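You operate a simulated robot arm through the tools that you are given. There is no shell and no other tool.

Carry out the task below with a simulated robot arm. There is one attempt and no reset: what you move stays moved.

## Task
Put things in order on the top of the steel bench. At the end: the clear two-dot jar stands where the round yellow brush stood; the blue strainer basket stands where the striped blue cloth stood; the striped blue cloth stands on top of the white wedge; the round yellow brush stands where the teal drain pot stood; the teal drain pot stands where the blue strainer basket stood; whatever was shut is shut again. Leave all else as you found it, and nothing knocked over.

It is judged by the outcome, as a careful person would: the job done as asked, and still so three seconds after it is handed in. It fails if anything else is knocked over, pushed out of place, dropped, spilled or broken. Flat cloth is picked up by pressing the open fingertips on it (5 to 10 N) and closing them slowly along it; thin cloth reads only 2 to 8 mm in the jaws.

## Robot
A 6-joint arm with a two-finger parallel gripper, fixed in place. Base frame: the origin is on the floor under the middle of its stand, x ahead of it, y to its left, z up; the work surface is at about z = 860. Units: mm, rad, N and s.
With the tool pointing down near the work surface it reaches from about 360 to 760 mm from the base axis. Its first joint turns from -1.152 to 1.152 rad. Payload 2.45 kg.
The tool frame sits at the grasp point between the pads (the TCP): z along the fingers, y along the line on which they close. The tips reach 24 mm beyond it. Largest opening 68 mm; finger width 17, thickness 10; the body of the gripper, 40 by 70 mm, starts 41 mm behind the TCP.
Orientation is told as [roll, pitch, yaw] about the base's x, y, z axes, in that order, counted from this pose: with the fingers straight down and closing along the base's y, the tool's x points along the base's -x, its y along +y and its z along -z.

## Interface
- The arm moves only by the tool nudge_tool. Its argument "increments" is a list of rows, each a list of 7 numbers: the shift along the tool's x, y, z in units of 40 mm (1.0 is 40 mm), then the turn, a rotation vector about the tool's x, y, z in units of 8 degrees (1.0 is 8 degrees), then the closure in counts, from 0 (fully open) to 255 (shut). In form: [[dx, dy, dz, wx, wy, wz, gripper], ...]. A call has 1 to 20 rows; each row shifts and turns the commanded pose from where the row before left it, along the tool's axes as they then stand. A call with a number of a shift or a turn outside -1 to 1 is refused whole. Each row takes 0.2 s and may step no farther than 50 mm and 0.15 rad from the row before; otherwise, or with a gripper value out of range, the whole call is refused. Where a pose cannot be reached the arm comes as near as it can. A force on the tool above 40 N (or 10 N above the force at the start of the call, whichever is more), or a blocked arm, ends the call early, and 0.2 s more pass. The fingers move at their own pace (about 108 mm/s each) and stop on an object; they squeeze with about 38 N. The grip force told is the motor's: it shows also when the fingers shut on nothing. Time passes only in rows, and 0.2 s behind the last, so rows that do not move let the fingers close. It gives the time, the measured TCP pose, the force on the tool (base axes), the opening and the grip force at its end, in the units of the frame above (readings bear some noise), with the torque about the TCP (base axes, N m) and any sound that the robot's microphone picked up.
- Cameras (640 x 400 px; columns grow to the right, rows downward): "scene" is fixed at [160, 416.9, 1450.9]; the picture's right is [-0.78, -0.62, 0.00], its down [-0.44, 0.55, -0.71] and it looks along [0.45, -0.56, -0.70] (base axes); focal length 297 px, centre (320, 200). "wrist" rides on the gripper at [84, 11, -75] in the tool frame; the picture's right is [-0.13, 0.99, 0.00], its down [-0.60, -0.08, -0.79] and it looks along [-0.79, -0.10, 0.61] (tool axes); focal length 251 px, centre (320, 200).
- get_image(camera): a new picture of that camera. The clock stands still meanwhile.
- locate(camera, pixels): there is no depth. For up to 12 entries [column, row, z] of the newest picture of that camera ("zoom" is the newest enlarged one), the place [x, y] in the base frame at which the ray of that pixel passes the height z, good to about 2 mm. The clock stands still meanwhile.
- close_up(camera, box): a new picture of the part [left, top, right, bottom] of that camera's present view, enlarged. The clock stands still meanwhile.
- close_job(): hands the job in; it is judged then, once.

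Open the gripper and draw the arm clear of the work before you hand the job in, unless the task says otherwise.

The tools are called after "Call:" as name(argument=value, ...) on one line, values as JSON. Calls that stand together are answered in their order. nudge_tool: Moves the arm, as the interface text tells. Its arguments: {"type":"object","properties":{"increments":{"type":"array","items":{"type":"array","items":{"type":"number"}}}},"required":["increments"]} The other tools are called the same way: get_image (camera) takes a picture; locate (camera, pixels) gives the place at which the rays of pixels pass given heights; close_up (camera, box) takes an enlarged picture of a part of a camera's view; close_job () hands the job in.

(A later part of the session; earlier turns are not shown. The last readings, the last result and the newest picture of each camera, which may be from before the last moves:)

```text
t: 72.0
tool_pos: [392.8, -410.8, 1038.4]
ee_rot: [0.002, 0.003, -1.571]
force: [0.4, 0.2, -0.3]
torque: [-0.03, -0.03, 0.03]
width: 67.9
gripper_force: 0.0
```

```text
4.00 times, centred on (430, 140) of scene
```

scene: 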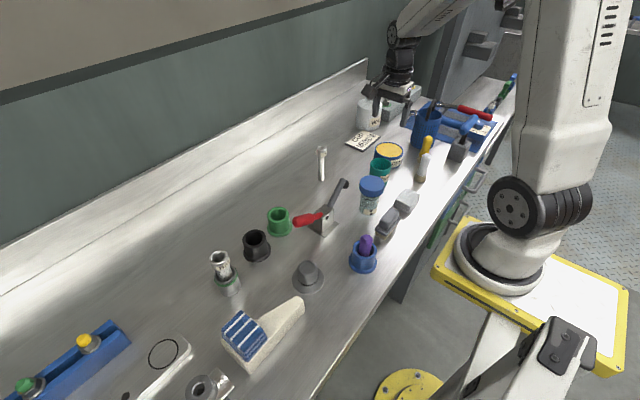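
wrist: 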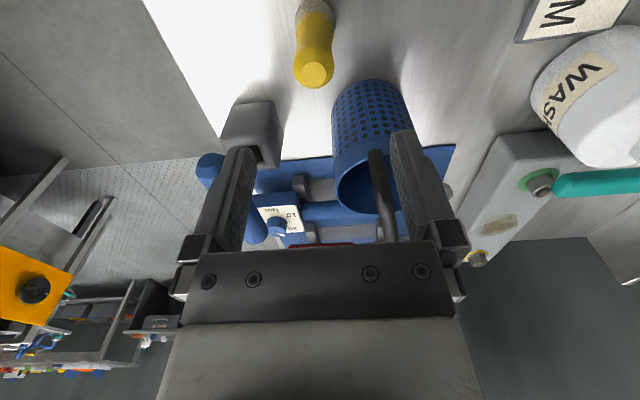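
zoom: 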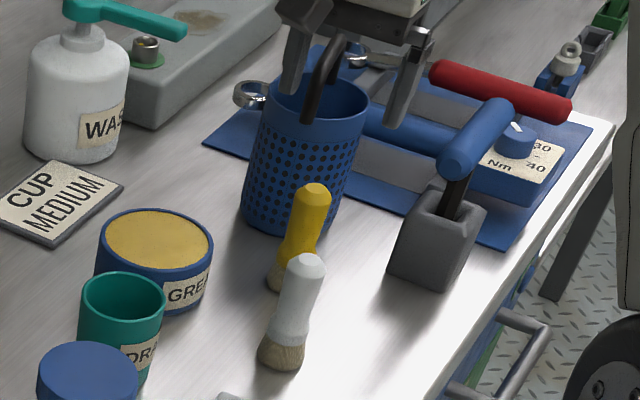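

Call:
locate(camera="wrist", pixels=[[314, 74, 945], [314, 74, 950], [314, 74, 955], [303, 74, 950], [326, 74, 950], [316, 2, 880], [297, 15, 870], [335, 15, 870]])

Call:
locate(camera="zoom", pixels=[[317, 191, 945], [317, 191, 950], [317, 191, 955], [268, 278, 865], [284, 270, 860]])

Call:
close_up(camera="wrist", box=[270, 0, 360, 100])

```text
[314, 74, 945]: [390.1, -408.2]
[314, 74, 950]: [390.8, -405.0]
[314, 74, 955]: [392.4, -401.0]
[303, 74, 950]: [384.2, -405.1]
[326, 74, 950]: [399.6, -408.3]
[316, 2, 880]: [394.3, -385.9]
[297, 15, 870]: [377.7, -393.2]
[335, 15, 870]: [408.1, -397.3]
```

```text
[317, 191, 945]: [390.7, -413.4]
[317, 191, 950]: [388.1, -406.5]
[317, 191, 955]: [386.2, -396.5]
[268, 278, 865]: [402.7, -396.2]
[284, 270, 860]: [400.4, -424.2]
```

```text
4.00 times, centred on (315, 50) of wrist
```

zoom: 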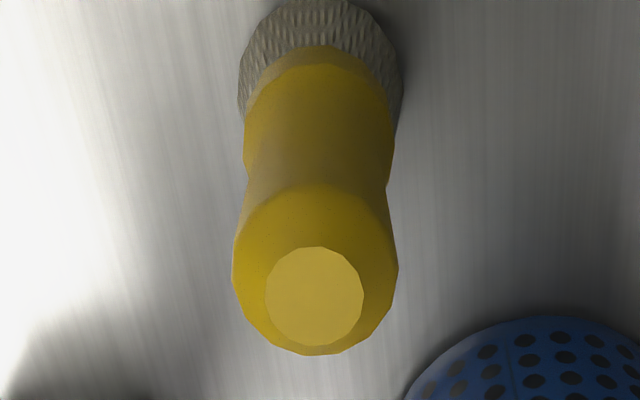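

Brush axis ≈ (391,−406.5), top ≈949. I align and descend to z≈922 around its handle.

Call:
nudge_tool(increments=[[0.107, -0.04, 0.3, 0, 0, 0, 0], [0, 0, 0.8, 0, 0, 0, 0], [0, 0, 0.8, 0, 0, 0, 0], [0, 0, 0.6, 0, 0, 0, 0], [0, 0, 0.4, 0, 0, 0, 0], [0, 0, 0, 0, 0, 0, 0]])

Call:
get_image(camera="wrist")

Call:
close_up(camera="scene", box=[380, 90, 480, 190])

```text
t: 73.4
tool_pos: [390.7, -405.0, 921.8]
ee_rot: [0.002, 0.003, -1.571]
force: [0.2, -0.1, -0.4]
torque: [-0.01, 0.0, -0.01]
width: 68.1
gripper_force: 0.0
```

```text
taken
```

wrist: 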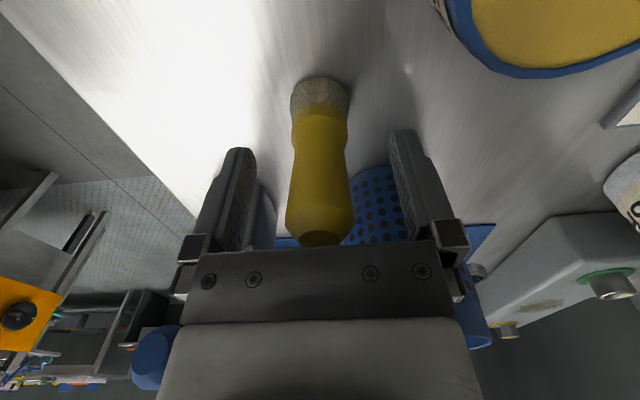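

```text
4.00 times, centred on (430, 140) of scene
```

zoom: 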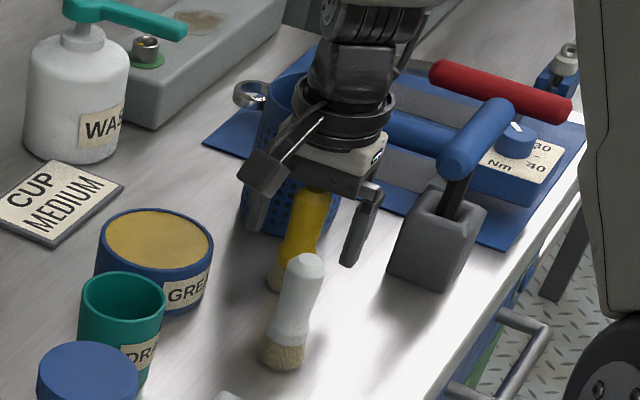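

The brush is centred (cols 287–353). I close slowly.

Call:
nudge_tool(increments=[[0, 0, 0, 0, 0, 0, 60], [0, 0, 0, 0, 0, 0, 100], [0, 0, 0, 0, 0, 0, 125], [0, 0, 0, 0, 0, 0, 140], [0, 0, 0, 0, 0, 0, 152], [0, 0, 0, 0, 0, 0, 164], [0, 0, 0, 0, 0, 0, 176], [0, 0, 0, 0, 0, 0, 190], [0, 0, 0, 0, 0, 0, 200], [0, 0, 0, 0, 0, 0, 200]])

Call:
get_image(camera="wrist")

```text
t: 75.6
tool_pos: [390.4, -407.2, 922.1]
ee_rot: [0.0, 0.0, -1.57]
force: [0.7, 1.2, 1.4]
torque: [0.0, 0.06, -0.02]
width: 27.4
gripper_force: 38.4
```

```text
taken
```

wrist: 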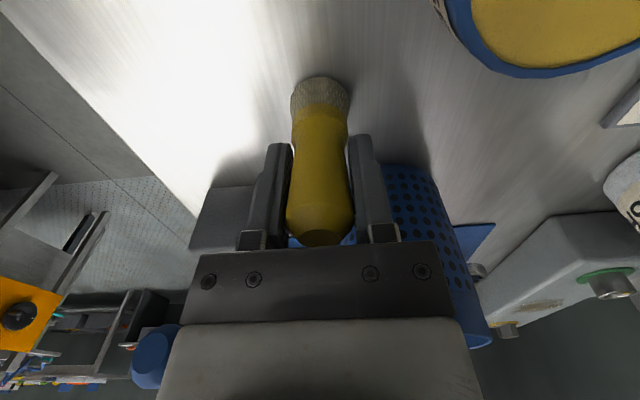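

Held at 27.4 mm. I lift a bit, then to z≈1095.

Call:
nudge_tool(increments=[[0, 0, -0.1, 0, 0, 0, 205], [0, 0, -0.2, 0, 0, 0, 205], [0, 0, -0.5, 0, 0, 0, 205], [0, 0, -0.9, 0, 0, 0, 205], [0, 0, -0.9, 0, 0, 0, 205], [0, 0, -0.9, 0, 0, 0, 205], [0, 0, -0.8, 0, 0, 0, 205], [0, 0, 0, 0, 0, 0, 205]])

Call:
get_image(camera="wrist")

Call:
get_image(camera="scene")

```text
t: 77.4
tool_pos: [389.3, -405.5, 1095.5]
ee_rot: [0.003, 0.001, -1.57]
force: [-0.1, -0.6, -0.1]
torque: [0.0, -0.02, 0.0]
width: 27.2
gripper_force: 38.1
```

```text
taken
```

wrist: 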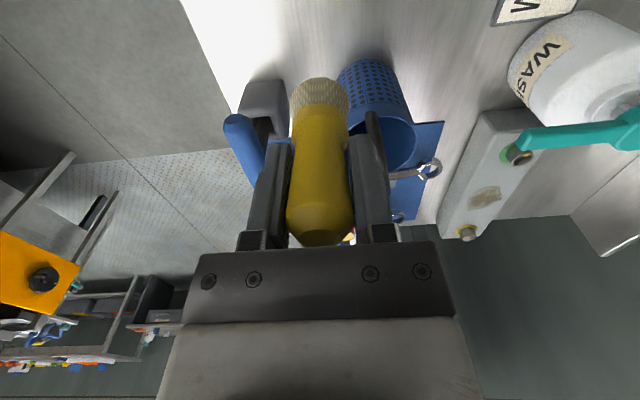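

```text
taken
```

scene: 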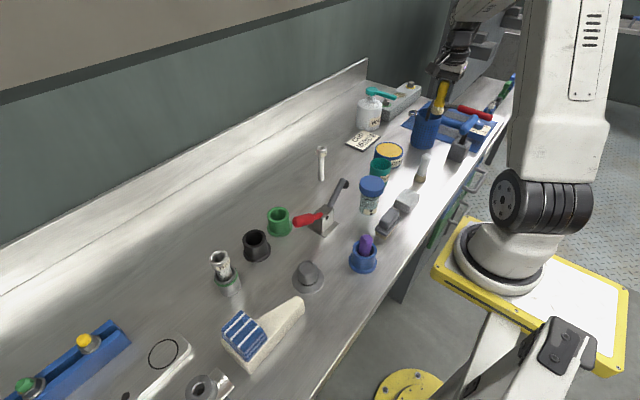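

I carry the brush to above the pot's former place (550,−24.5).

Call:
nudge_tool(increments=[[0.3, 0.126, 0, 0, 0, 0, 205], [0.7, 0.294, 0, 0, 0, 0, 205], [0.95, 0.399, 0, 0, 0, 0, 205], [0.95, 0.399, 0, 0, 0, 0, 205], [0.95, 0.399, 0, 0, 0, 0, 205], [0.95, 0.399, 0, 0, 0, 0, 205], [0.95, 0.399, 0, 0, 0, 0, 205], [0.95, 0.399, 0, 0, 0, 0, 205], [0.95, 0.399, 0, 0, 0, 0, 205], [0.95, 0.399, 0, 0, 0, 0, 205], [0.65, 0.273, 0, 0, 0, 0, 205], [0.29, 0.122, 0, 0, 0, 0, 205], [0, 0, 0, 0, 0, 0, 205]])

Call:
get_image(camera="wrist")

Call:
get_image(camera="scene")

```text
t: 80.2
tool_pos: [550.5, -24.1, 1096.7]
ee_rot: [0.001, 0.003, -1.571]
force: [0.4, -1.4, -1.8]
torque: [0.01, 0.02, 0.03]
width: 27.0
gripper_force: 37.3
```

```text
taken
```

wrist: 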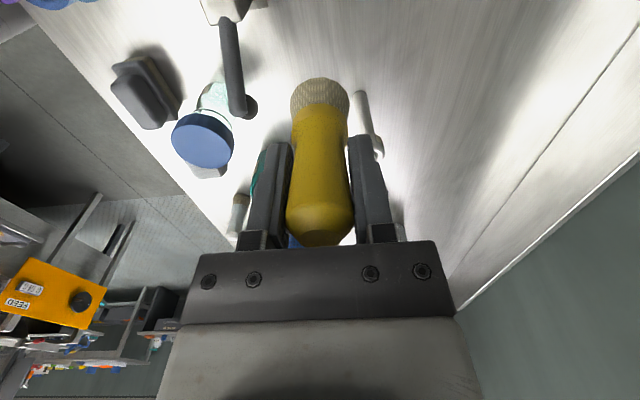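

```text
taken
```

scene: 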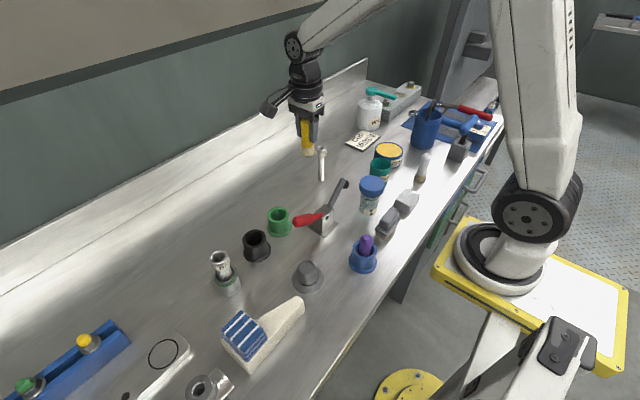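

I descend to z≈927 and look.

Call:
nudge_tool(increments=[[0, 0, 0.5, 0, 0, 0, 205], [0, 0, 0.9, 0, 0, 0, 205], [0, 0, 0.9, 0, 0, 0, 205], [0, 0, 0.9, 0, 0, 0, 205], [0, 0, 0.6, 0, 0, 0, 205], [0, 0, 0.3, 0, 0, 0, 205], [0, 0, 0.12, 0, 0, 0, 205], [0, 0, 0, 0, 0, 0, 205]])

Call:
close_up(camera="scene", box=[265, 110, 365, 230])

Call:
nudge_tool(increments=[[0, 0, 0.025, 0, 0, 0, 205], [0, 0, 0.025, 0, 0, 0, 205], [0, 0, 0.025, 0, 0, 0, 205], [0, 0, 0, 0, 0, 0, 205]])

```text
t: 82.0
tool_pos: [551.4, -24.7, 926.9]
ee_rot: [0.002, 0.0, -1.571]
force: [0.5, -0.1, -1.0]
torque: [0.02, 0.01, 0.0]
width: 27.2
gripper_force: 37.8
```

```text
3.33 times, centred on (315, 170) of scene
```

zoom: 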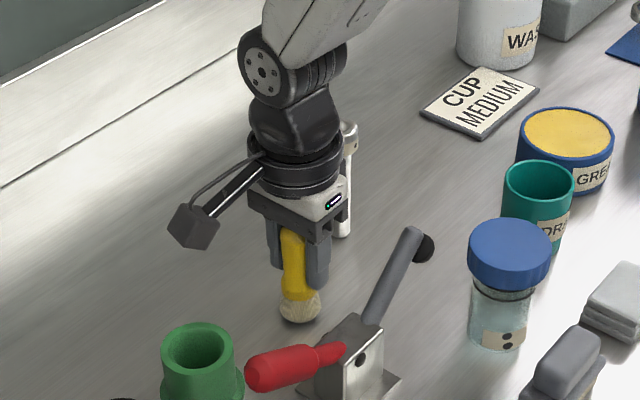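

```text
t: 83.0
tool_pos: [550.7, -24.2, 924.7]
ee_rot: [0.002, 0.001, -1.571]
force: [-0.3, 0.5, -0.7]
torque: [0.0, -0.03, -0.03]
width: 27.3
gripper_force: 38.3
```

Upright and near the surface; I step down in 0.5 mm steps, watching the force.

Call:
nudge_tool(increments=[[0, 0, 0.0125, 0, 0, 0, 205], [0, 0, 0.0125, 0, 0, 0, 205], [0, 0, 0, 0, 0, 0, 205]])

Call:
nudge_tool(increments=[[0, 0, 0.0125, 0, 0, 0, 205], [0, 0, 0, 0, 0, 0, 205]])

Call:
nudge_tool(increments=[[0, 0, 0.0125, 0, 0, 0, 205], [0, 0, 0, 0, 0, 0, 205]])

```text
t: 83.8
tool_pos: [551.8, -23.3, 921.6]
ee_rot: [0.001, 0.002, -1.571]
force: [-0.3, 0.1, 0.1]
torque: [-0.03, 0.01, -0.02]
width: 27.0
gripper_force: 37.9
```

```text
t: 84.4
tool_pos: [550.5, -24.6, 922.5]
ee_rot: [0.002, 0.002, -1.571]
force: [0.2, 0.7, 2.4]
torque: [0.04, 0.09, -0.03]
width: 27.2
gripper_force: 37.8
```

```text
t: 85.0
tool_pos: [551.8, -25.0, 922.2]
ee_rot: [0.002, 0.001, -1.572]
force: [-3.4, -2.5, 10.0]
torque: [-0.06, 0.24, 0.02]
width: 27.0
gripper_force: 37.9
```

Contact at 10 N. I open the fingers slowly and rise straight up.

Call:
nudge_tool(increments=[[0, 0, -0.01, 0, 0, 0, 165], [0, 0, 0, 0, 0, 0, 152], [0, 0, 0, 0, 0, 0, 145], [0, 0, 0, 0, 0, 0, 130], [0, 0, 0, 0, 0, 0, 90], [0, 0, 0, 0, 0, 0, 30], [0, 0, 0, 0, 0, 0, 0], [0, 0, -0.3, 0, 0, 0, 0], [0, 0, -0.6, 0, 0, 0, 0], [0, 0, -0.9, 0, 0, 0, 0], [0, 0, -0.9, 0, 0, 0, 0], [0, 0, -0.9, 0, 0, 0, 0], [0, 0, -0.8, 0, 0, 0, 0], [0, 0, 0, 0, 0, 0, 0]])

Call:
get_image(camera="scene")

Call:
get_image(camera="wrist")

Call:
close_up(camera="scene", box=[265, 110, 395, 240])

```text
t: 88.0
tool_pos: [550.4, -23.8, 1099.2]
ee_rot: [0.002, 0.002, -1.571]
force: [0.5, 0.0, -0.3]
torque: [-0.02, 0.02, -0.03]
width: 68.0
gripper_force: 0.0
```

```text
taken
```

scene: 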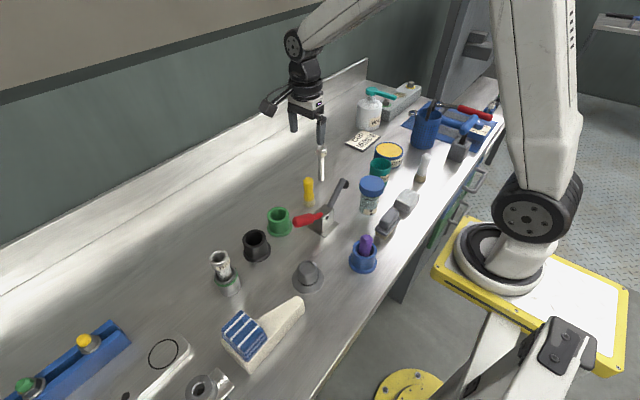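

```text
taken
```

wrist: 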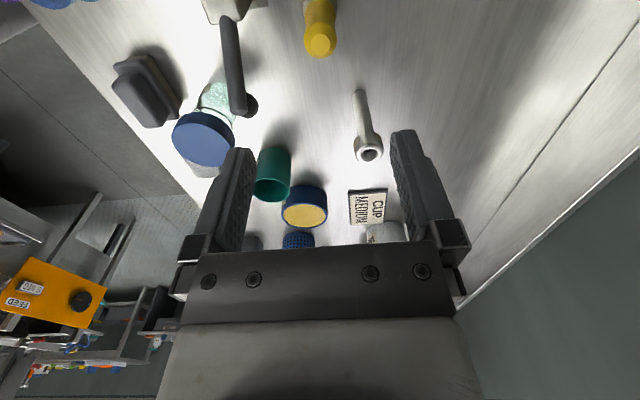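

```text
3.08 times, centred on (330, 175) of scene
```

zoom: 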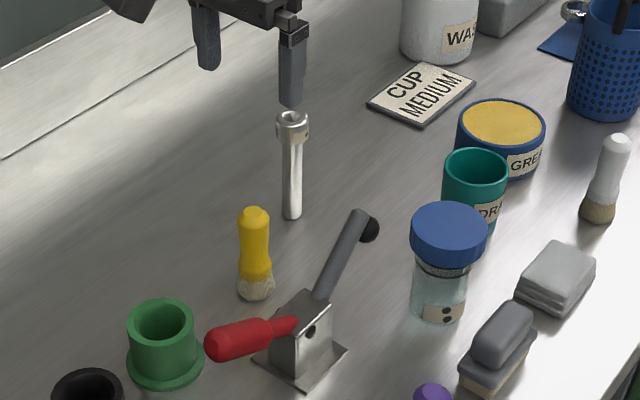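

The brush stands where the pot was. Now the jar: its lid looks ≈66 mm wide, close to the 68 mm opening, so I move above it at z≈1040 to measure lid and body accurately.

Call:
nudge_tool(increments=[[-0.25, -0.44, 0, 0, 0, 0, 0], [-0.45, -0.8, 0, 0, 0, 0, 0], [-0.45, -0.8, 0, 0, 0, 0, 0], [-0.45, -0.8, 0, 0, 0, 0, 0], [-0.45, -0.78, 0, 0, 0, 0, 0], [0, 0, 0.5, 0, 0, 0, 0], [0, 0, 0.6, 0, 0, 0, 0], [0, 0, 0.3, 0, 0, 0, 0], [0, 0, 0, 0, 0, 0, 0]])

Call:
get_image(camera="wrist")

Call:
close_up(camera="scene", box=[330, 130, 450, 250])

```text
t: 90.0
tool_pos: [405.9, -106.6, 1041.0]
ee_rot: [0.0, 0.002, -1.569]
force: [-0.2, 0.1, 0.0]
torque: [-0.01, 0.0, 0.01]
width: 68.0
gripper_force: 0.1
```

```text
taken
```

wrist: 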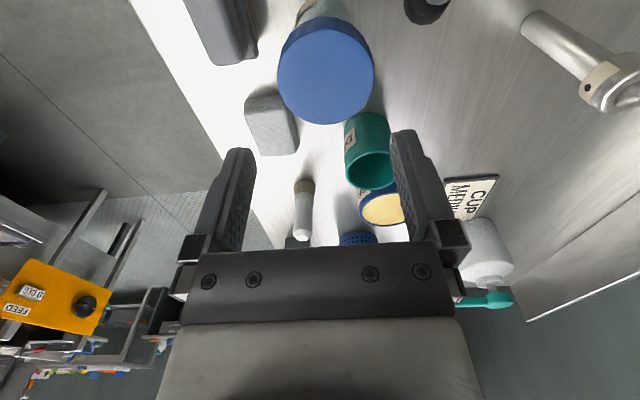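

```text
3.33 times, centred on (390, 190) of scene
```

zoom: 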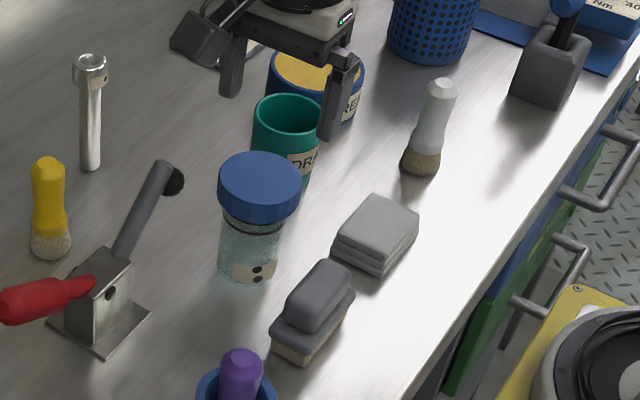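

Call:
close_up(camera="wrist", box=[260, 0, 390, 135])

Call:
locate(camera="wrist", pixels=[[278, 70, 957], [374, 70, 957], [323, 27, 957], [326, 124, 957], [278, 70, 952], [374, 70, 952], [323, 27, 952], [326, 124, 952], [272, 100, 880], [297, 110, 890], [245, 60, 890], [185, 5, 890]])

Call:
close_up(camera="scene", box=[348, 160, 398, 222])

```text
2.96 times, centred on (325, 68) of wrist
```

zoom: 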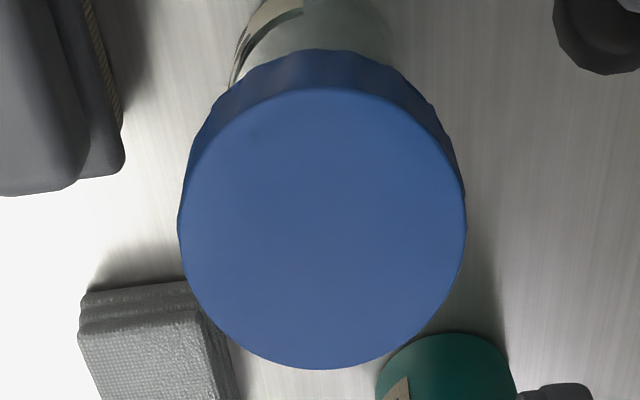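

```text
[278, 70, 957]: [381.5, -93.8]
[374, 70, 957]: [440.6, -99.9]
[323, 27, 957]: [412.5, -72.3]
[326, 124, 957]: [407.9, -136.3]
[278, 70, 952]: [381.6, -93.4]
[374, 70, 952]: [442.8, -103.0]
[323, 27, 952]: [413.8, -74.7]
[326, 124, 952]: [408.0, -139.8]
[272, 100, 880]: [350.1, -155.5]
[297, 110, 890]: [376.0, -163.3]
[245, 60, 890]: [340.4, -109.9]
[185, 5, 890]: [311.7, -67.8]
```

```text
6.45 times, centred on (373, 191) of scene
```

zoom: 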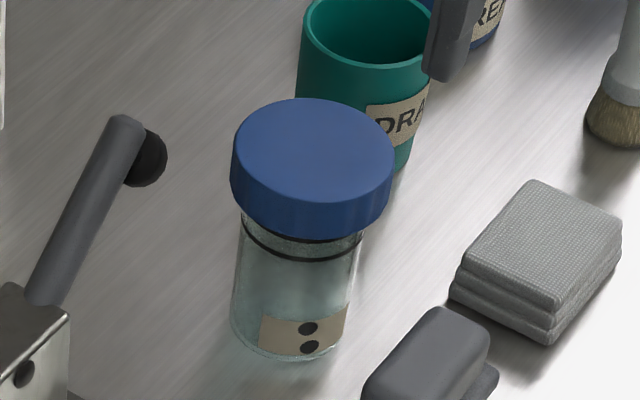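

Lid diameter comes out ≈64 mm (depth-corrected), so it fits within the 68 mm opening with ~2 mm each side. I refine the lid centre with several queries.

Call:
get_image(camera="wrist")

Call:
locate(camera="wrist", pixels=[[276.7, 76.4, 957], [374.7, 76.4, 957], [276.8, 74, 957], [374.6, 74, 957], [276.8, 79, 957], [374.6, 79, 957], [325.7, 84, 957], [325.7, 82, 957], [324, 30.2, 957], [325, 125.1, 957], [322, 30.2, 957], [328, 125.1, 957]])

```text
taken
```

wrist: 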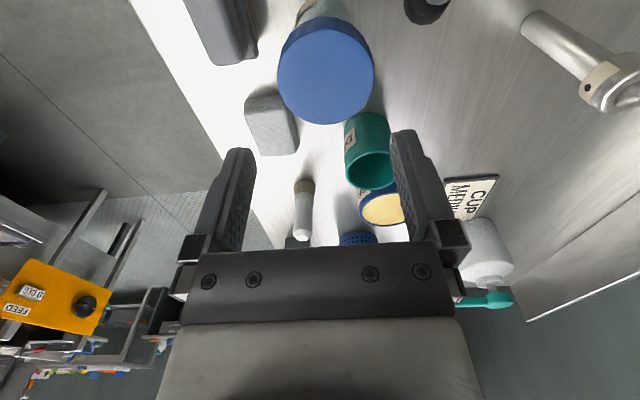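

```text
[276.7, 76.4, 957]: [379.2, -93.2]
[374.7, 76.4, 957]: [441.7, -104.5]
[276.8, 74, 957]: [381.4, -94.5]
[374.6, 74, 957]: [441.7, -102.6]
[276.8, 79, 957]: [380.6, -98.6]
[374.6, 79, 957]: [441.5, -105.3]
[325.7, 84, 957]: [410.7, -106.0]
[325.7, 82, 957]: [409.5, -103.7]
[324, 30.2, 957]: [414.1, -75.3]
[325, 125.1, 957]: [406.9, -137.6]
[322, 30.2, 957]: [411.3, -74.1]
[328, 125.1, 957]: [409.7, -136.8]
```

Lid centre ≈ (410.5,−106), Ø≈62–64. I align above it and descend to z≈992 (tips just above the lid) to verify centring.

Call:
nudge_tool(increments=[[0.015, 0.11, 0, 0, 0, 0, 0], [0, 0, 0.5, 0, 0, 0, 0], [0, 0, 0.5, 0, 0, 0, 0], [0, 0, 0.22, 0, 0, 0, 0], [0, 0, 0, 0, 0, 0, 0]])

Call:
get_image(camera="wrist")

Call:
close_up(camera="wrist", box=[230, 60, 410, 190])

Call:
close_up(camera="scene", box=[330, 110, 420, 220])

```text
t: 91.2
tool_pos: [410.6, -105.3, 992.9]
ee_rot: [0.001, 0.002, -1.57]
force: [0.3, 0.6, -0.3]
torque: [-0.03, -0.03, 0.02]
width: 67.9
gripper_force: 0.1
```

```text
taken
```

wrist: 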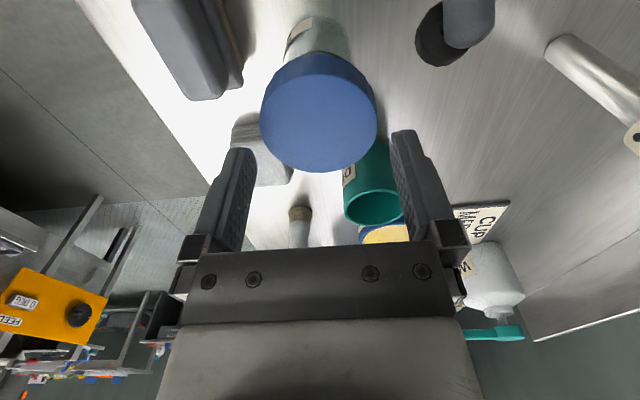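

```text
3.08 times, centred on (320, 125) of wrist
```

zoom: 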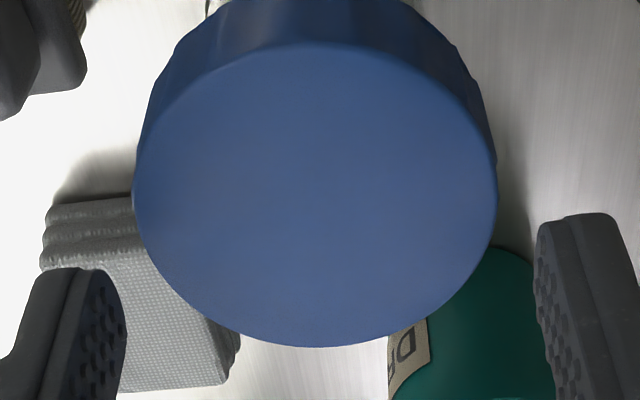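

```text
3.64 times, centred on (375, 165) of scene
```

zoom: 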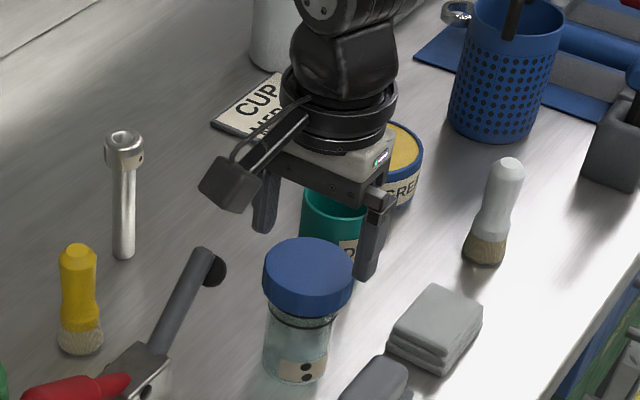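

Call:
locate(camera="wrist", pixels=[[317, 74.7, 957], [319, 172.7, 957], [321, 172.7, 957], [315, 74.7, 957], [259.3, 122, 957], [377.5, 122, 957], [259.3, 125, 957], [377.5, 125, 957], [318.4, 132, 957]])

```text
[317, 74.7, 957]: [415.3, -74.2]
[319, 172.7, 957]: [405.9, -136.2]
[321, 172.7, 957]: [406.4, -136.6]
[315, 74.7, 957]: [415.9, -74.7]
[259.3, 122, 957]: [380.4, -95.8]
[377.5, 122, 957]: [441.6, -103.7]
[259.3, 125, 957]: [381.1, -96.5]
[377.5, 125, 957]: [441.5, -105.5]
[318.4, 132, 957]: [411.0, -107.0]
```

Tangent-corrected lid diameter is ≈62.5 mm and its axis is ≈0.8 mm to −x of the tool axis. I shift 0.8 mm and lower carefully so the tips pass just below the lid's top edge.

Call:
nudge_tool(increments=[[0, -0.02, 0.1, 0, 0, 0, 0], [0, 0, 0.15, 0, 0, 0, 0], [0, 0, 0.1, 0, 0, 0, 0], [0, 0, 0.1, 0, 0, 0, 0], [0, 0, 0, 0, 0, 0, 0]])

Call:
get_image(camera="wrist")

Call:
close_up(camera="scene", box=[340, 130, 410, 220])

```text
t: 92.4
tool_pos: [409.6, -106.1, 975.6]
ee_rot: [0.002, 0.0, -1.572]
force: [-0.2, 0.4, 0.0]
torque: [0.0, -0.01, -0.03]
width: 67.9
gripper_force: 0.0
```

```text
taken
```

wrist: 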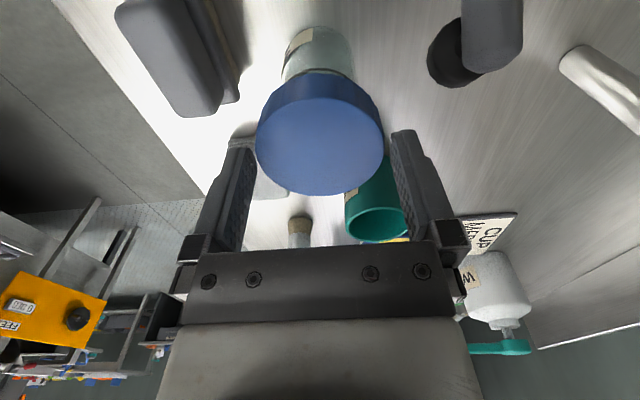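

```text
4.44 times, centred on (375, 175) of scene
```

zoom: 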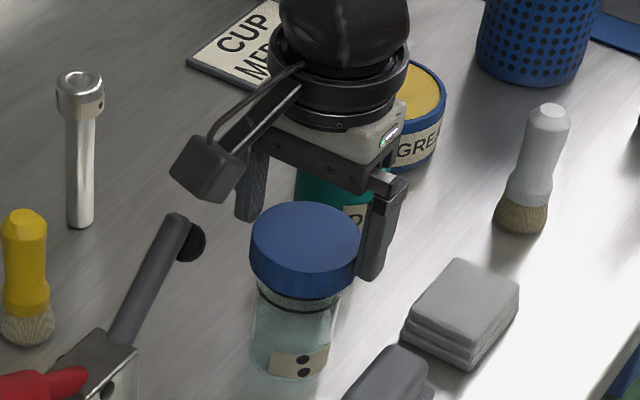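

The lid (cols 255–385) is centred at col 320. I lower a further 27 mm to bring the pads to the lid's mid-height.

Call:
nudge_tool(increments=[[0, 0, 0.15, 0, 0, 0, 0], [0, 0, 0.2, 0, 0, 0, 0], [0, 0, 0.2, 0, 0, 0, 0], [0, 0, 0.13, 0, 0, 0, 0], [0, 0, 0, 0, 0, 0, 0]])

Call:
get_image(camera="wrist")

Call:
close_up(camera="scene", box=[340, 130, 410, 220])

```text
t: 93.6
tool_pos: [410.5, -104.7, 946.9]
ee_rot: [0.002, 0.003, -1.57]
force: [0.5, 0.3, -0.1]
torque: [0.0, -0.02, -0.01]
width: 67.9
gripper_force: 0.0
```

```text
taken
```

wrist: 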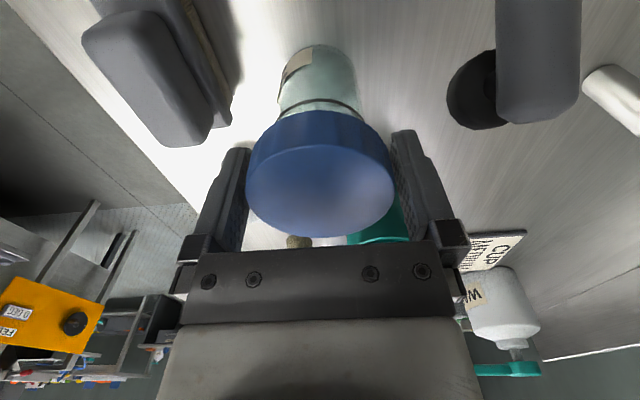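

```text
4.44 times, centred on (375, 175) of scene
```

zoom: 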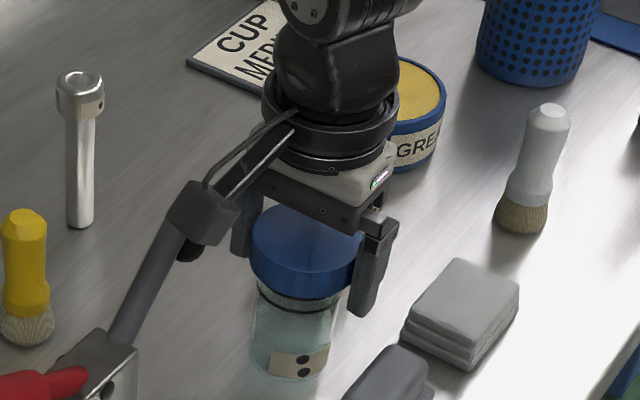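

Clear of the lever. I close on the lid slowly.

Call:
nudge_tool(increments=[[0, 0, 0, 0, 0, 0, 8], [0, 0, 0, 0, 0, 0, 14], [0, 0, 0, 0, 0, 0, 20], [0, 0, 0, 0, 0, 0, 26], [0, 0, 0, 0, 0, 0, 36], [0, 0, 0, 0, 0, 0, 50], [0, 0, 0, 0, 0, 0, 50]])

Call:
get_image(camera="wrist")

```text
t: 95.2
tool_pos: [409.8, -103.8, 947.7]
ee_rot: [0.002, 0.002, -1.571]
force: [0.9, -0.9, -0.3]
torque: [-0.01, -0.02, -0.03]
width: 62.7
gripper_force: 38.5
```

```text
taken
```

wrist: 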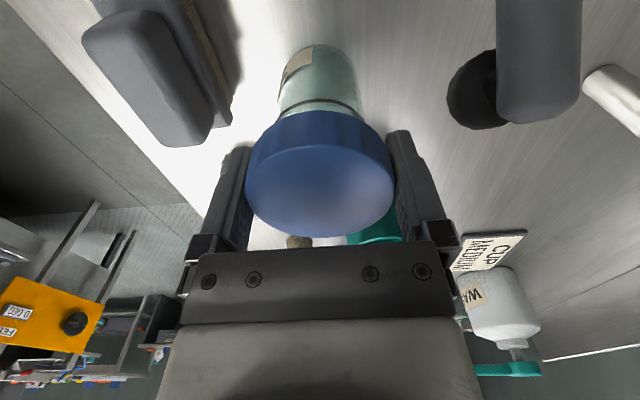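

Gripped at 62.7 mm. I lift only 4 mm and check whether the whole jar comes along with the lid.

Call:
nudge_tool(increments=[[0, 0, 0, 0, 0, 0, 55], [0, 0, -0.05, 0, 0, 0, 55], [0, 0, -0.05, 0, 0, 0, 55], [0, 0, 0, 0, 0, 0, 55]])

Call:
get_image(camera="wrist")

Call:
close_up(camera="scene", box=[340, 130, 410, 220])

Call:
close_up(camera="wrist", box=[240, 20, 400, 140])

```text
t: 96.2
tool_pos: [409.1, -105.4, 951.2]
ee_rot: [0.003, 0.003, -1.572]
force: [-0.6, 0.2, -0.6]
torque: [0.01, -0.02, -0.01]
width: 63.0
gripper_force: 37.8
```

```text
taken
```

wrist: 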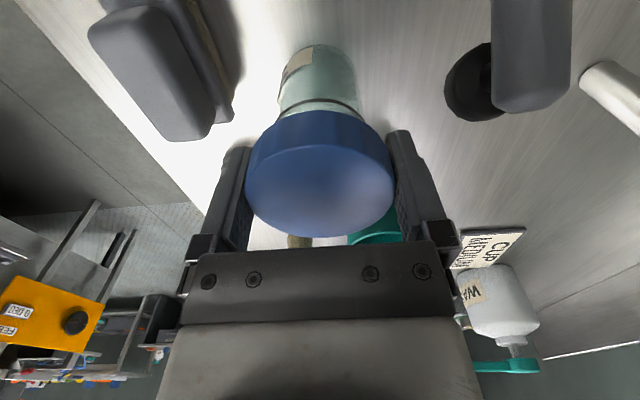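

```text
4.44 times, centred on (375, 175) of scene
```

zoom: 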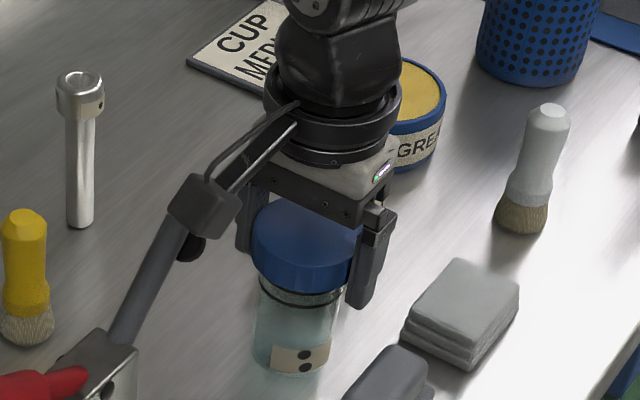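

```text
3.33 times, centred on (320, 80) of wrist
```

zoom: 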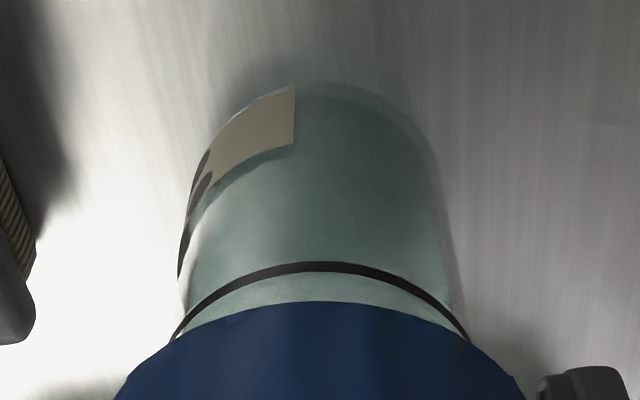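

The jar's base stays fixed relative to the lid in the wrist view while the table recedes, so the jar comes up as one piece. I lift gently to z≈1070.

Call:
nudge_tool(increments=[[0, 0, -0.1, 0, 0, 0, 60], [0, 0, -0.25, 0, 0, 0, 60], [0, 0, -0.45, 0, 0, 0, 60], [0, 0, -0.5, 0, 0, 0, 60], [0, 0, -0.5, 0, 0, 0, 60], [0, 0, -0.5, 0, 0, 0, 60], [0, 0, -0.4, 0, 0, 0, 60], [0, 0, -0.2, 0, 0, 0, 60], [0, 0, -0.1, 0, 0, 0, 60], [0, 0, 0, 0, 0, 0, 60]])

Call:
get_image(camera="wrist")

Call:
close_up(camera="scene", box=[320, 80, 440, 220])

```text
t: 98.4
tool_pos: [409.8, -105.3, 1072.3]
ee_rot: [0.001, 0.002, -1.571]
force: [0.3, 0.8, -1.1]
torque: [-0.01, 0.04, -0.02]
width: 62.9
gripper_force: 37.7
```

```text
taken
```

wrist: 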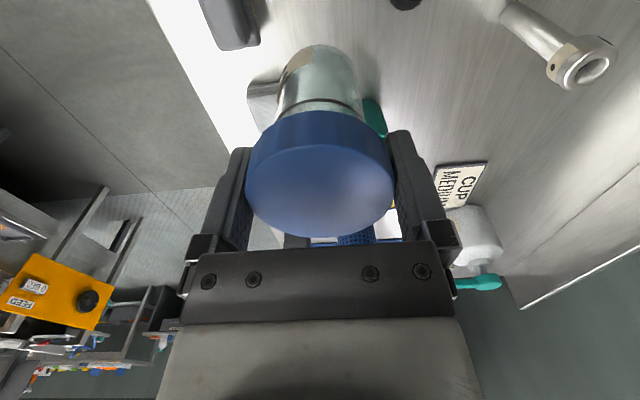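

```text
2.86 times, centred on (380, 150) of scene
```

zoom: 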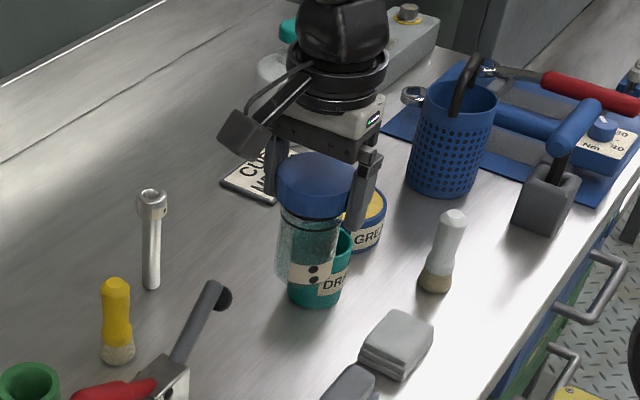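

The whole jar hangs level. I carry it gently to the brush's old place (391,−407).

Call:
nudge_tool(increments=[[-0.2, -0.0125, 0, 0, 0, 0, 60], [-0.4, -0.025, 0, 0, 0, 0, 60], [-0.6, -0.037, 0, 0, 0, 0, 60], [-0.7, -0.0437, 0, 0, 0, 0, 60], [-0.7, -0.0437, 0, 0, 0, 0, 60], [-0.7, -0.0437, 0, 0, 0, 0, 60], [-0.7, -0.0437, 0, 0, 0, 0, 60], [-0.7, -0.0437, 0, 0, 0, 0, 60], [-0.7, -0.0437, 0, 0, 0, 0, 60], [-0.7, -0.0437, 0, 0, 0, 0, 60], [-0.6, -0.037, 0, 0, 0, 0, 60], [-0.4, -0.025, 0, 0, 0, 0, 60], [-0.3, -0.019, 0, 0, 0, 0, 60], [-0.14, -0.009, 0, 0, 0, 0, 60], [0, 0, 0, 0, 0, 0, 60]])

Call:
get_image(camera="wrist")

Call:
close_up(camera="scene", box=[350, 40, 510, 190])

```text
t: 101.6
tool_pos: [391.7, -408.6, 1070.2]
ee_rot: [0.002, 0.002, -1.57]
force: [0.3, -0.4, -1.2]
torque: [0.01, 0.0, 0.01]
width: 62.8
gripper_force: 37.9
```

```text
taken
```

wrist: 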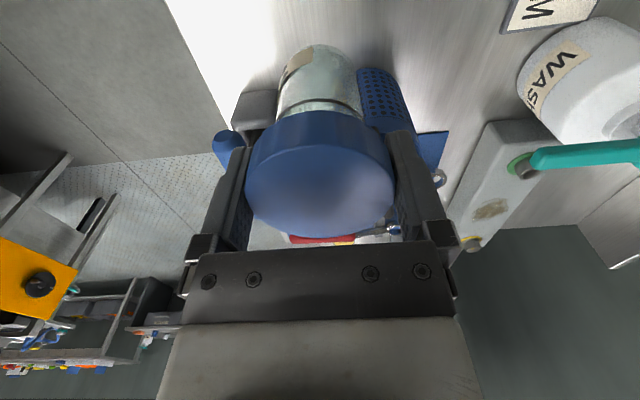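

```text
2.67 times, centred on (430, 115) of scene
```

zoom: 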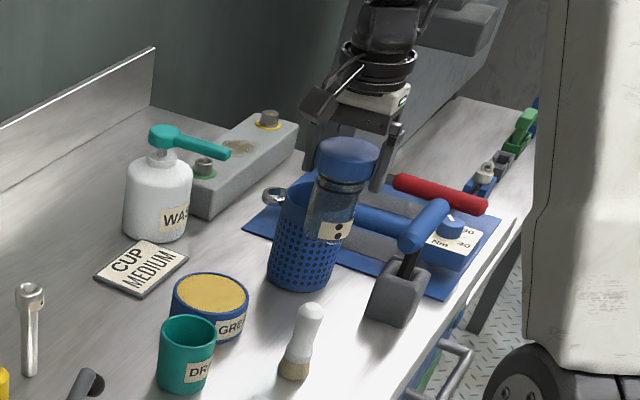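

Descending gently to z≈953, just above the surface.

Call:
nudge_tool(increments=[[0, 0, 0.2, 0, 0, 0, 60], [0, 0, 0.4, 0, 0, 0, 60], [0, 0, 0.5, 0, 0, 0, 60], [0, 0, 0.5, 0, 0, 0, 60], [0, 0, 0.5, 0, 0, 0, 60], [0, 0, 0.4, 0, 0, 0, 60], [0, 0, 0.25, 0, 0, 0, 60], [0, 0, 0.15, 0, 0, 0, 60], [0, 0, 0, 0, 0, 0, 60]])

Call:
get_image(camera="wrist")

Call:
close_up(camera="scene", box=[370, 80, 490, 190])

```text
t: 103.6
tool_pos: [392.4, -406.7, 954.8]
ee_rot: [0.002, 0.001, -1.57]
force: [-0.1, -0.4, -0.9]
torque: [0.02, 0.01, 0.0]
width: 62.6
gripper_force: 37.8
```

```text
taken
```

wrist: 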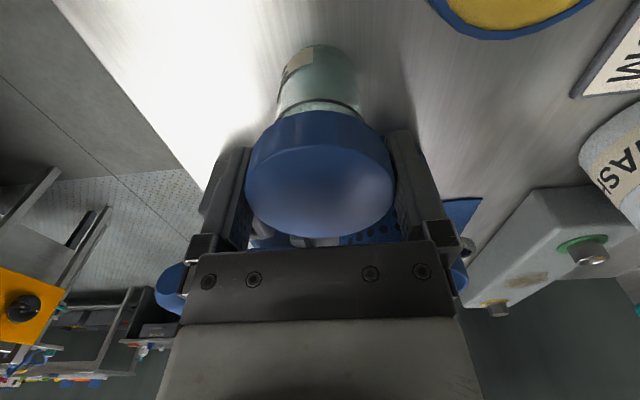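

```text
3.64 times, centred on (430, 135) of scene
```

zoom: 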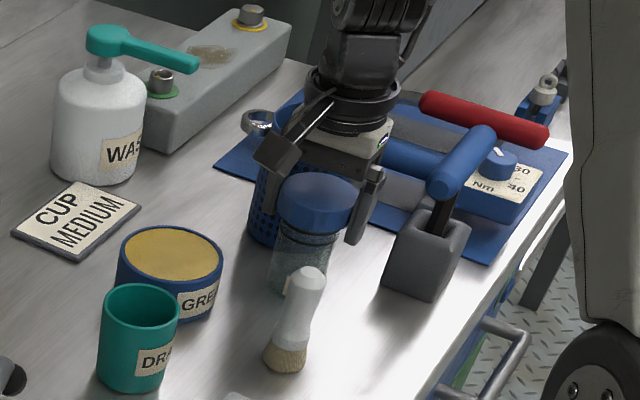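

All clear; I step down to contact (expected near z≈947).

Call:
nudge_tool(increments=[[0, 0, 0.03, 0, 0, 0, 60], [0, 0, 0.03, 0, 0, 0, 60], [0, 0, 0.03, 0, 0, 0, 60], [0, 0, 0.03, 0, 0, 0, 60], [0, 0, 0, 0, 0, 0, 60]])

Call:
nudge_tool(increments=[[0, 0, 0.0125, 0, 0, 0, 60], [0, 0, 0.0125, 0, 0, 0, 60], [0, 0, 0, 0, 0, 0, 60]])

Call:
nudge_tool(increments=[[0, 0, 0.0125, 0, 0, 0, 60], [0, 0, 0, 0, 0, 0, 60]])

```text
t: 104.8
tool_pos: [390.4, -406.7, 949.2]
ee_rot: [0.002, 0.002, -1.572]
force: [-0.8, -0.2, -1.0]
torque: [0.0, -0.01, 0.01]
width: 62.8
gripper_force: 38.0
```

```text
t: 105.6
tool_pos: [391.1, -407.0, 947.7]
ee_rot: [0.002, 0.002, -1.571]
force: [-0.5, 0.5, -0.6]
torque: [0.01, -0.01, -0.03]
width: 62.7
gripper_force: 38.2
```

```text
t: 106.2
tool_pos: [392.6, -405.9, 948.6]
ee_rot: [0.0, 0.0, -1.571]
force: [0.3, -0.4, -0.7]
torque: [0.02, 0.0, 0.03]
width: 63.0
gripper_force: 37.8
```

Not touching yet; further half-millimetre steps.

Call:
nudge_tool(increments=[[0, 0, 0.0125, 0, 0, 0, 60], [0, 0, 0, 0, 0, 0, 60]])

Call:
nudge_tool(increments=[[0, 0, 0.0125, 0, 0, 0, 60], [0, 0, 0, 0, 0, 0, 60]])

Call:
nudge_tool(increments=[[0, 0, 0.0125, 0, 0, 0, 60], [0, 0, 0, 0, 0, 0, 60]])

```text
t: 106.8
tool_pos: [391.5, -406.3, 948.3]
ee_rot: [0.003, 0.001, -1.57]
force: [0.3, -0.2, -1.4]
torque: [0.01, 0.01, 0.02]
width: 62.7
gripper_force: 38.3
```

```text
t: 107.4
tool_pos: [392.1, -406.9, 946.9]
ee_rot: [0.003, 0.002, -1.571]
force: [-0.3, 1.0, -0.9]
torque: [0.05, 0.02, -0.02]
width: 62.6
gripper_force: 38.4
```

```text
t: 108.0
tool_pos: [391.6, -407.4, 947.8]
ee_rot: [0.003, 0.001, -1.57]
force: [0.2, -1.0, 1.3]
torque: [-0.04, 0.01, 0.01]
width: 62.8
gripper_force: 38.4
```

Call:
nudge_tool(increments=[[0, 0, 0.0125, 0, 0, 0, 60], [0, 0, 0, 0, 0, 0, 60]])

Call:
get_image(camera="wrist")

```text
t: 108.6
tool_pos: [392.0, -406.5, 948.0]
ee_rot: [0.002, 0.002, -1.571]
force: [-0.3, -0.5, 6.3]
torque: [0.03, 0.1, -0.02]
width: 62.9
gripper_force: 37.9
```

```text
taken
```

wrist: 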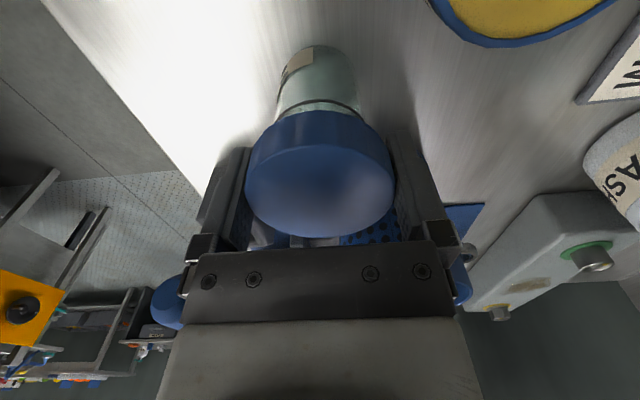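

The jar is on the table (6 N). I open slowly to full width and rise straight and gently so the lid isn't caught.

Call:
nudge_tool(increments=[[0, 0, 0, 0, 0, 0, 24], [0, 0, 0, 0, 0, 0, 18], [0, 0, 0, 0, 0, 0, 10], [0, 0, 0, 0, 0, 0, 0], [0, 0, 0, 0, 0, 0, 0]])

Call:
get_image(camera="wrist")

```text
t: 109.8
tool_pos: [390.3, -404.8, 946.5]
ee_rot: [0.002, 0.002, -1.571]
force: [-0.1, 0.7, -0.8]
torque: [-0.02, -0.02, -0.04]
width: 68.1
gripper_force: 0.1
```

```text
taken
```

wrist: 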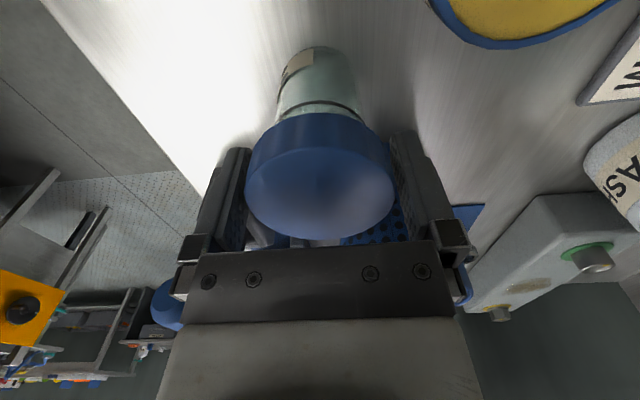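

The fingers are open on both sides of the lid. I rise gently at first, then higher.

Call:
nudge_tool(increments=[[0, 0, -0.1, 0, 0, 0, 0], [0, 0, -0.2, 0, 0, 0, 0], [0, 0, -0.3, 0, 0, 0, 0], [0, 0, -0.6, 0, 0, 0, 0], [0, 0, -0.9, 0, 0, 0, 0], [0, 0, -0.9, 0, 0, 0, 0], [0, 0, -0.9, 0, 0, 0, 0], [0, 0, -0.8, 0, 0, 0, 0], [0, 0, 0, 0, 0, 0, 0]])

Call:
get_image(camera="wrist")

Call:
get_image(camera="scene")

Call:
close_up(camera="scene", box=[340, 80, 500, 210])

```text
t: 111.8
tool_pos: [392.1, -407.0, 1136.6]
ee_rot: [0.002, 0.002, -1.571]
force: [0.1, 0.3, -0.2]
torque: [0.02, -0.03, 0.03]
width: 68.3
gripper_force: 0.0
```

```text
taken
```

wrist: 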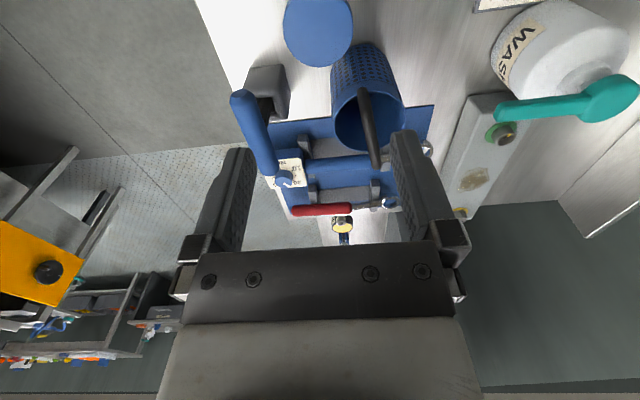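

```text
taken
```

scene: 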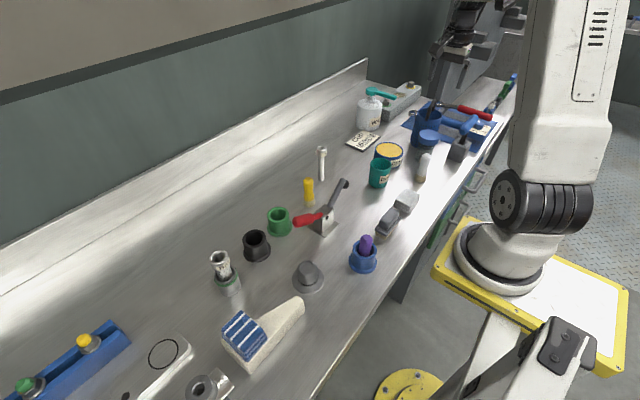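

```text
3.08 times, centred on (420, 145) of scene
```

zoom: 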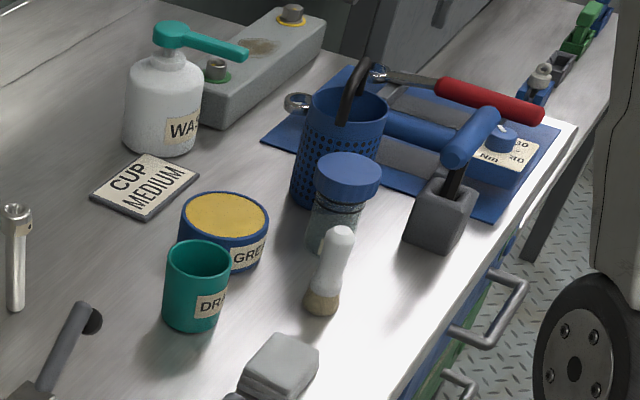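

All items look in place: jar, basket, pot in the zoom, brush at scene (308,190), cloth on the wedge. I draw the arm back to its starting pose, clear of the work.

Call:
nudge_tool(increments=[[0.4, -0.18, -0.2, 0, 0, 0, 0], [0.8, -0.365, -0.2, 0, 0, 0, 0], [0.9, -0.41, -0.2, 0, 0, 0, 0], [0.7, -0.33, -0.13, 0, 0, 0, 0], [0.36, -0.175, 0, 0, 0, 0, 0], [0, 0, 0, 0, 0, -0.75, 0], [0, 0, 0, 0, 0, -1, 0], [0, 0, 0, 0, 0, -1, 0], [0, 0, 0, 0, 0, -1, 0], [0, 0, 0, 0, 0, -1, 0], [0, 0, 0, 0, 0, -1, 0], [0, 0, 0, 0, 0, -1, 0], [0, 0, 0, 0, 0, -1, 0], [0, 0, 0, 0, 0, -1, 0], [0, 0, 0, 0, 0, -1, 0], [0, 0, 0, 0, 0, -1, 0], [0, 0, 0, 0, 0, -0.5, 0], [0, 0, 0, 0, 0, 0, 0]])

Call:
get_image(camera="wrist")

Call:
get_image(camera="scene")

Call:
close_up(camera="wrist", box=[120, 0, 440, 200])

```text
t: 115.6
tool_pos: [332.6, -281.2, 1164.1]
ee_rot: [0.001, -0.001, 0.001]
force: [0.1, -1.2, 0.3]
torque: [0.02, 0.02, 0.0]
width: 67.8
gripper_force: 0.1
```

```text
taken
```

wrist: 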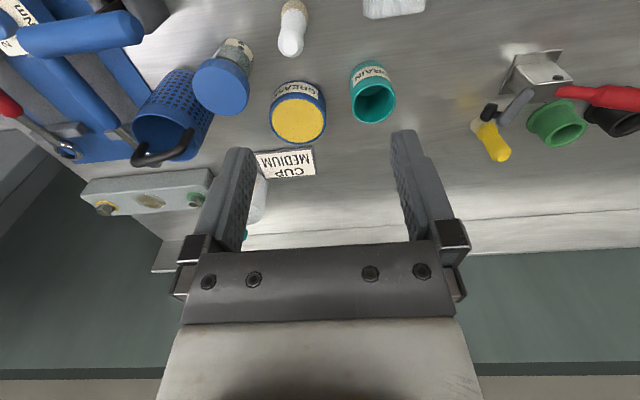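

```text
taken
```

scene: 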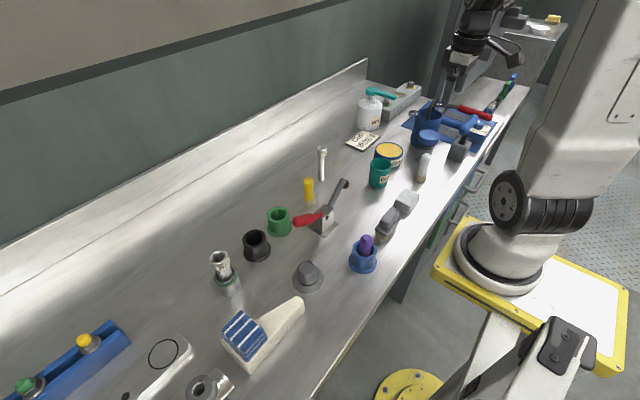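

```text
2.00 times, centred on (280, 100) of wrist
```

zoom: 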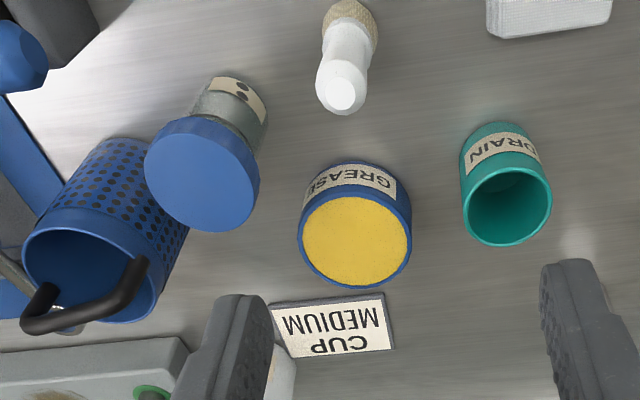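

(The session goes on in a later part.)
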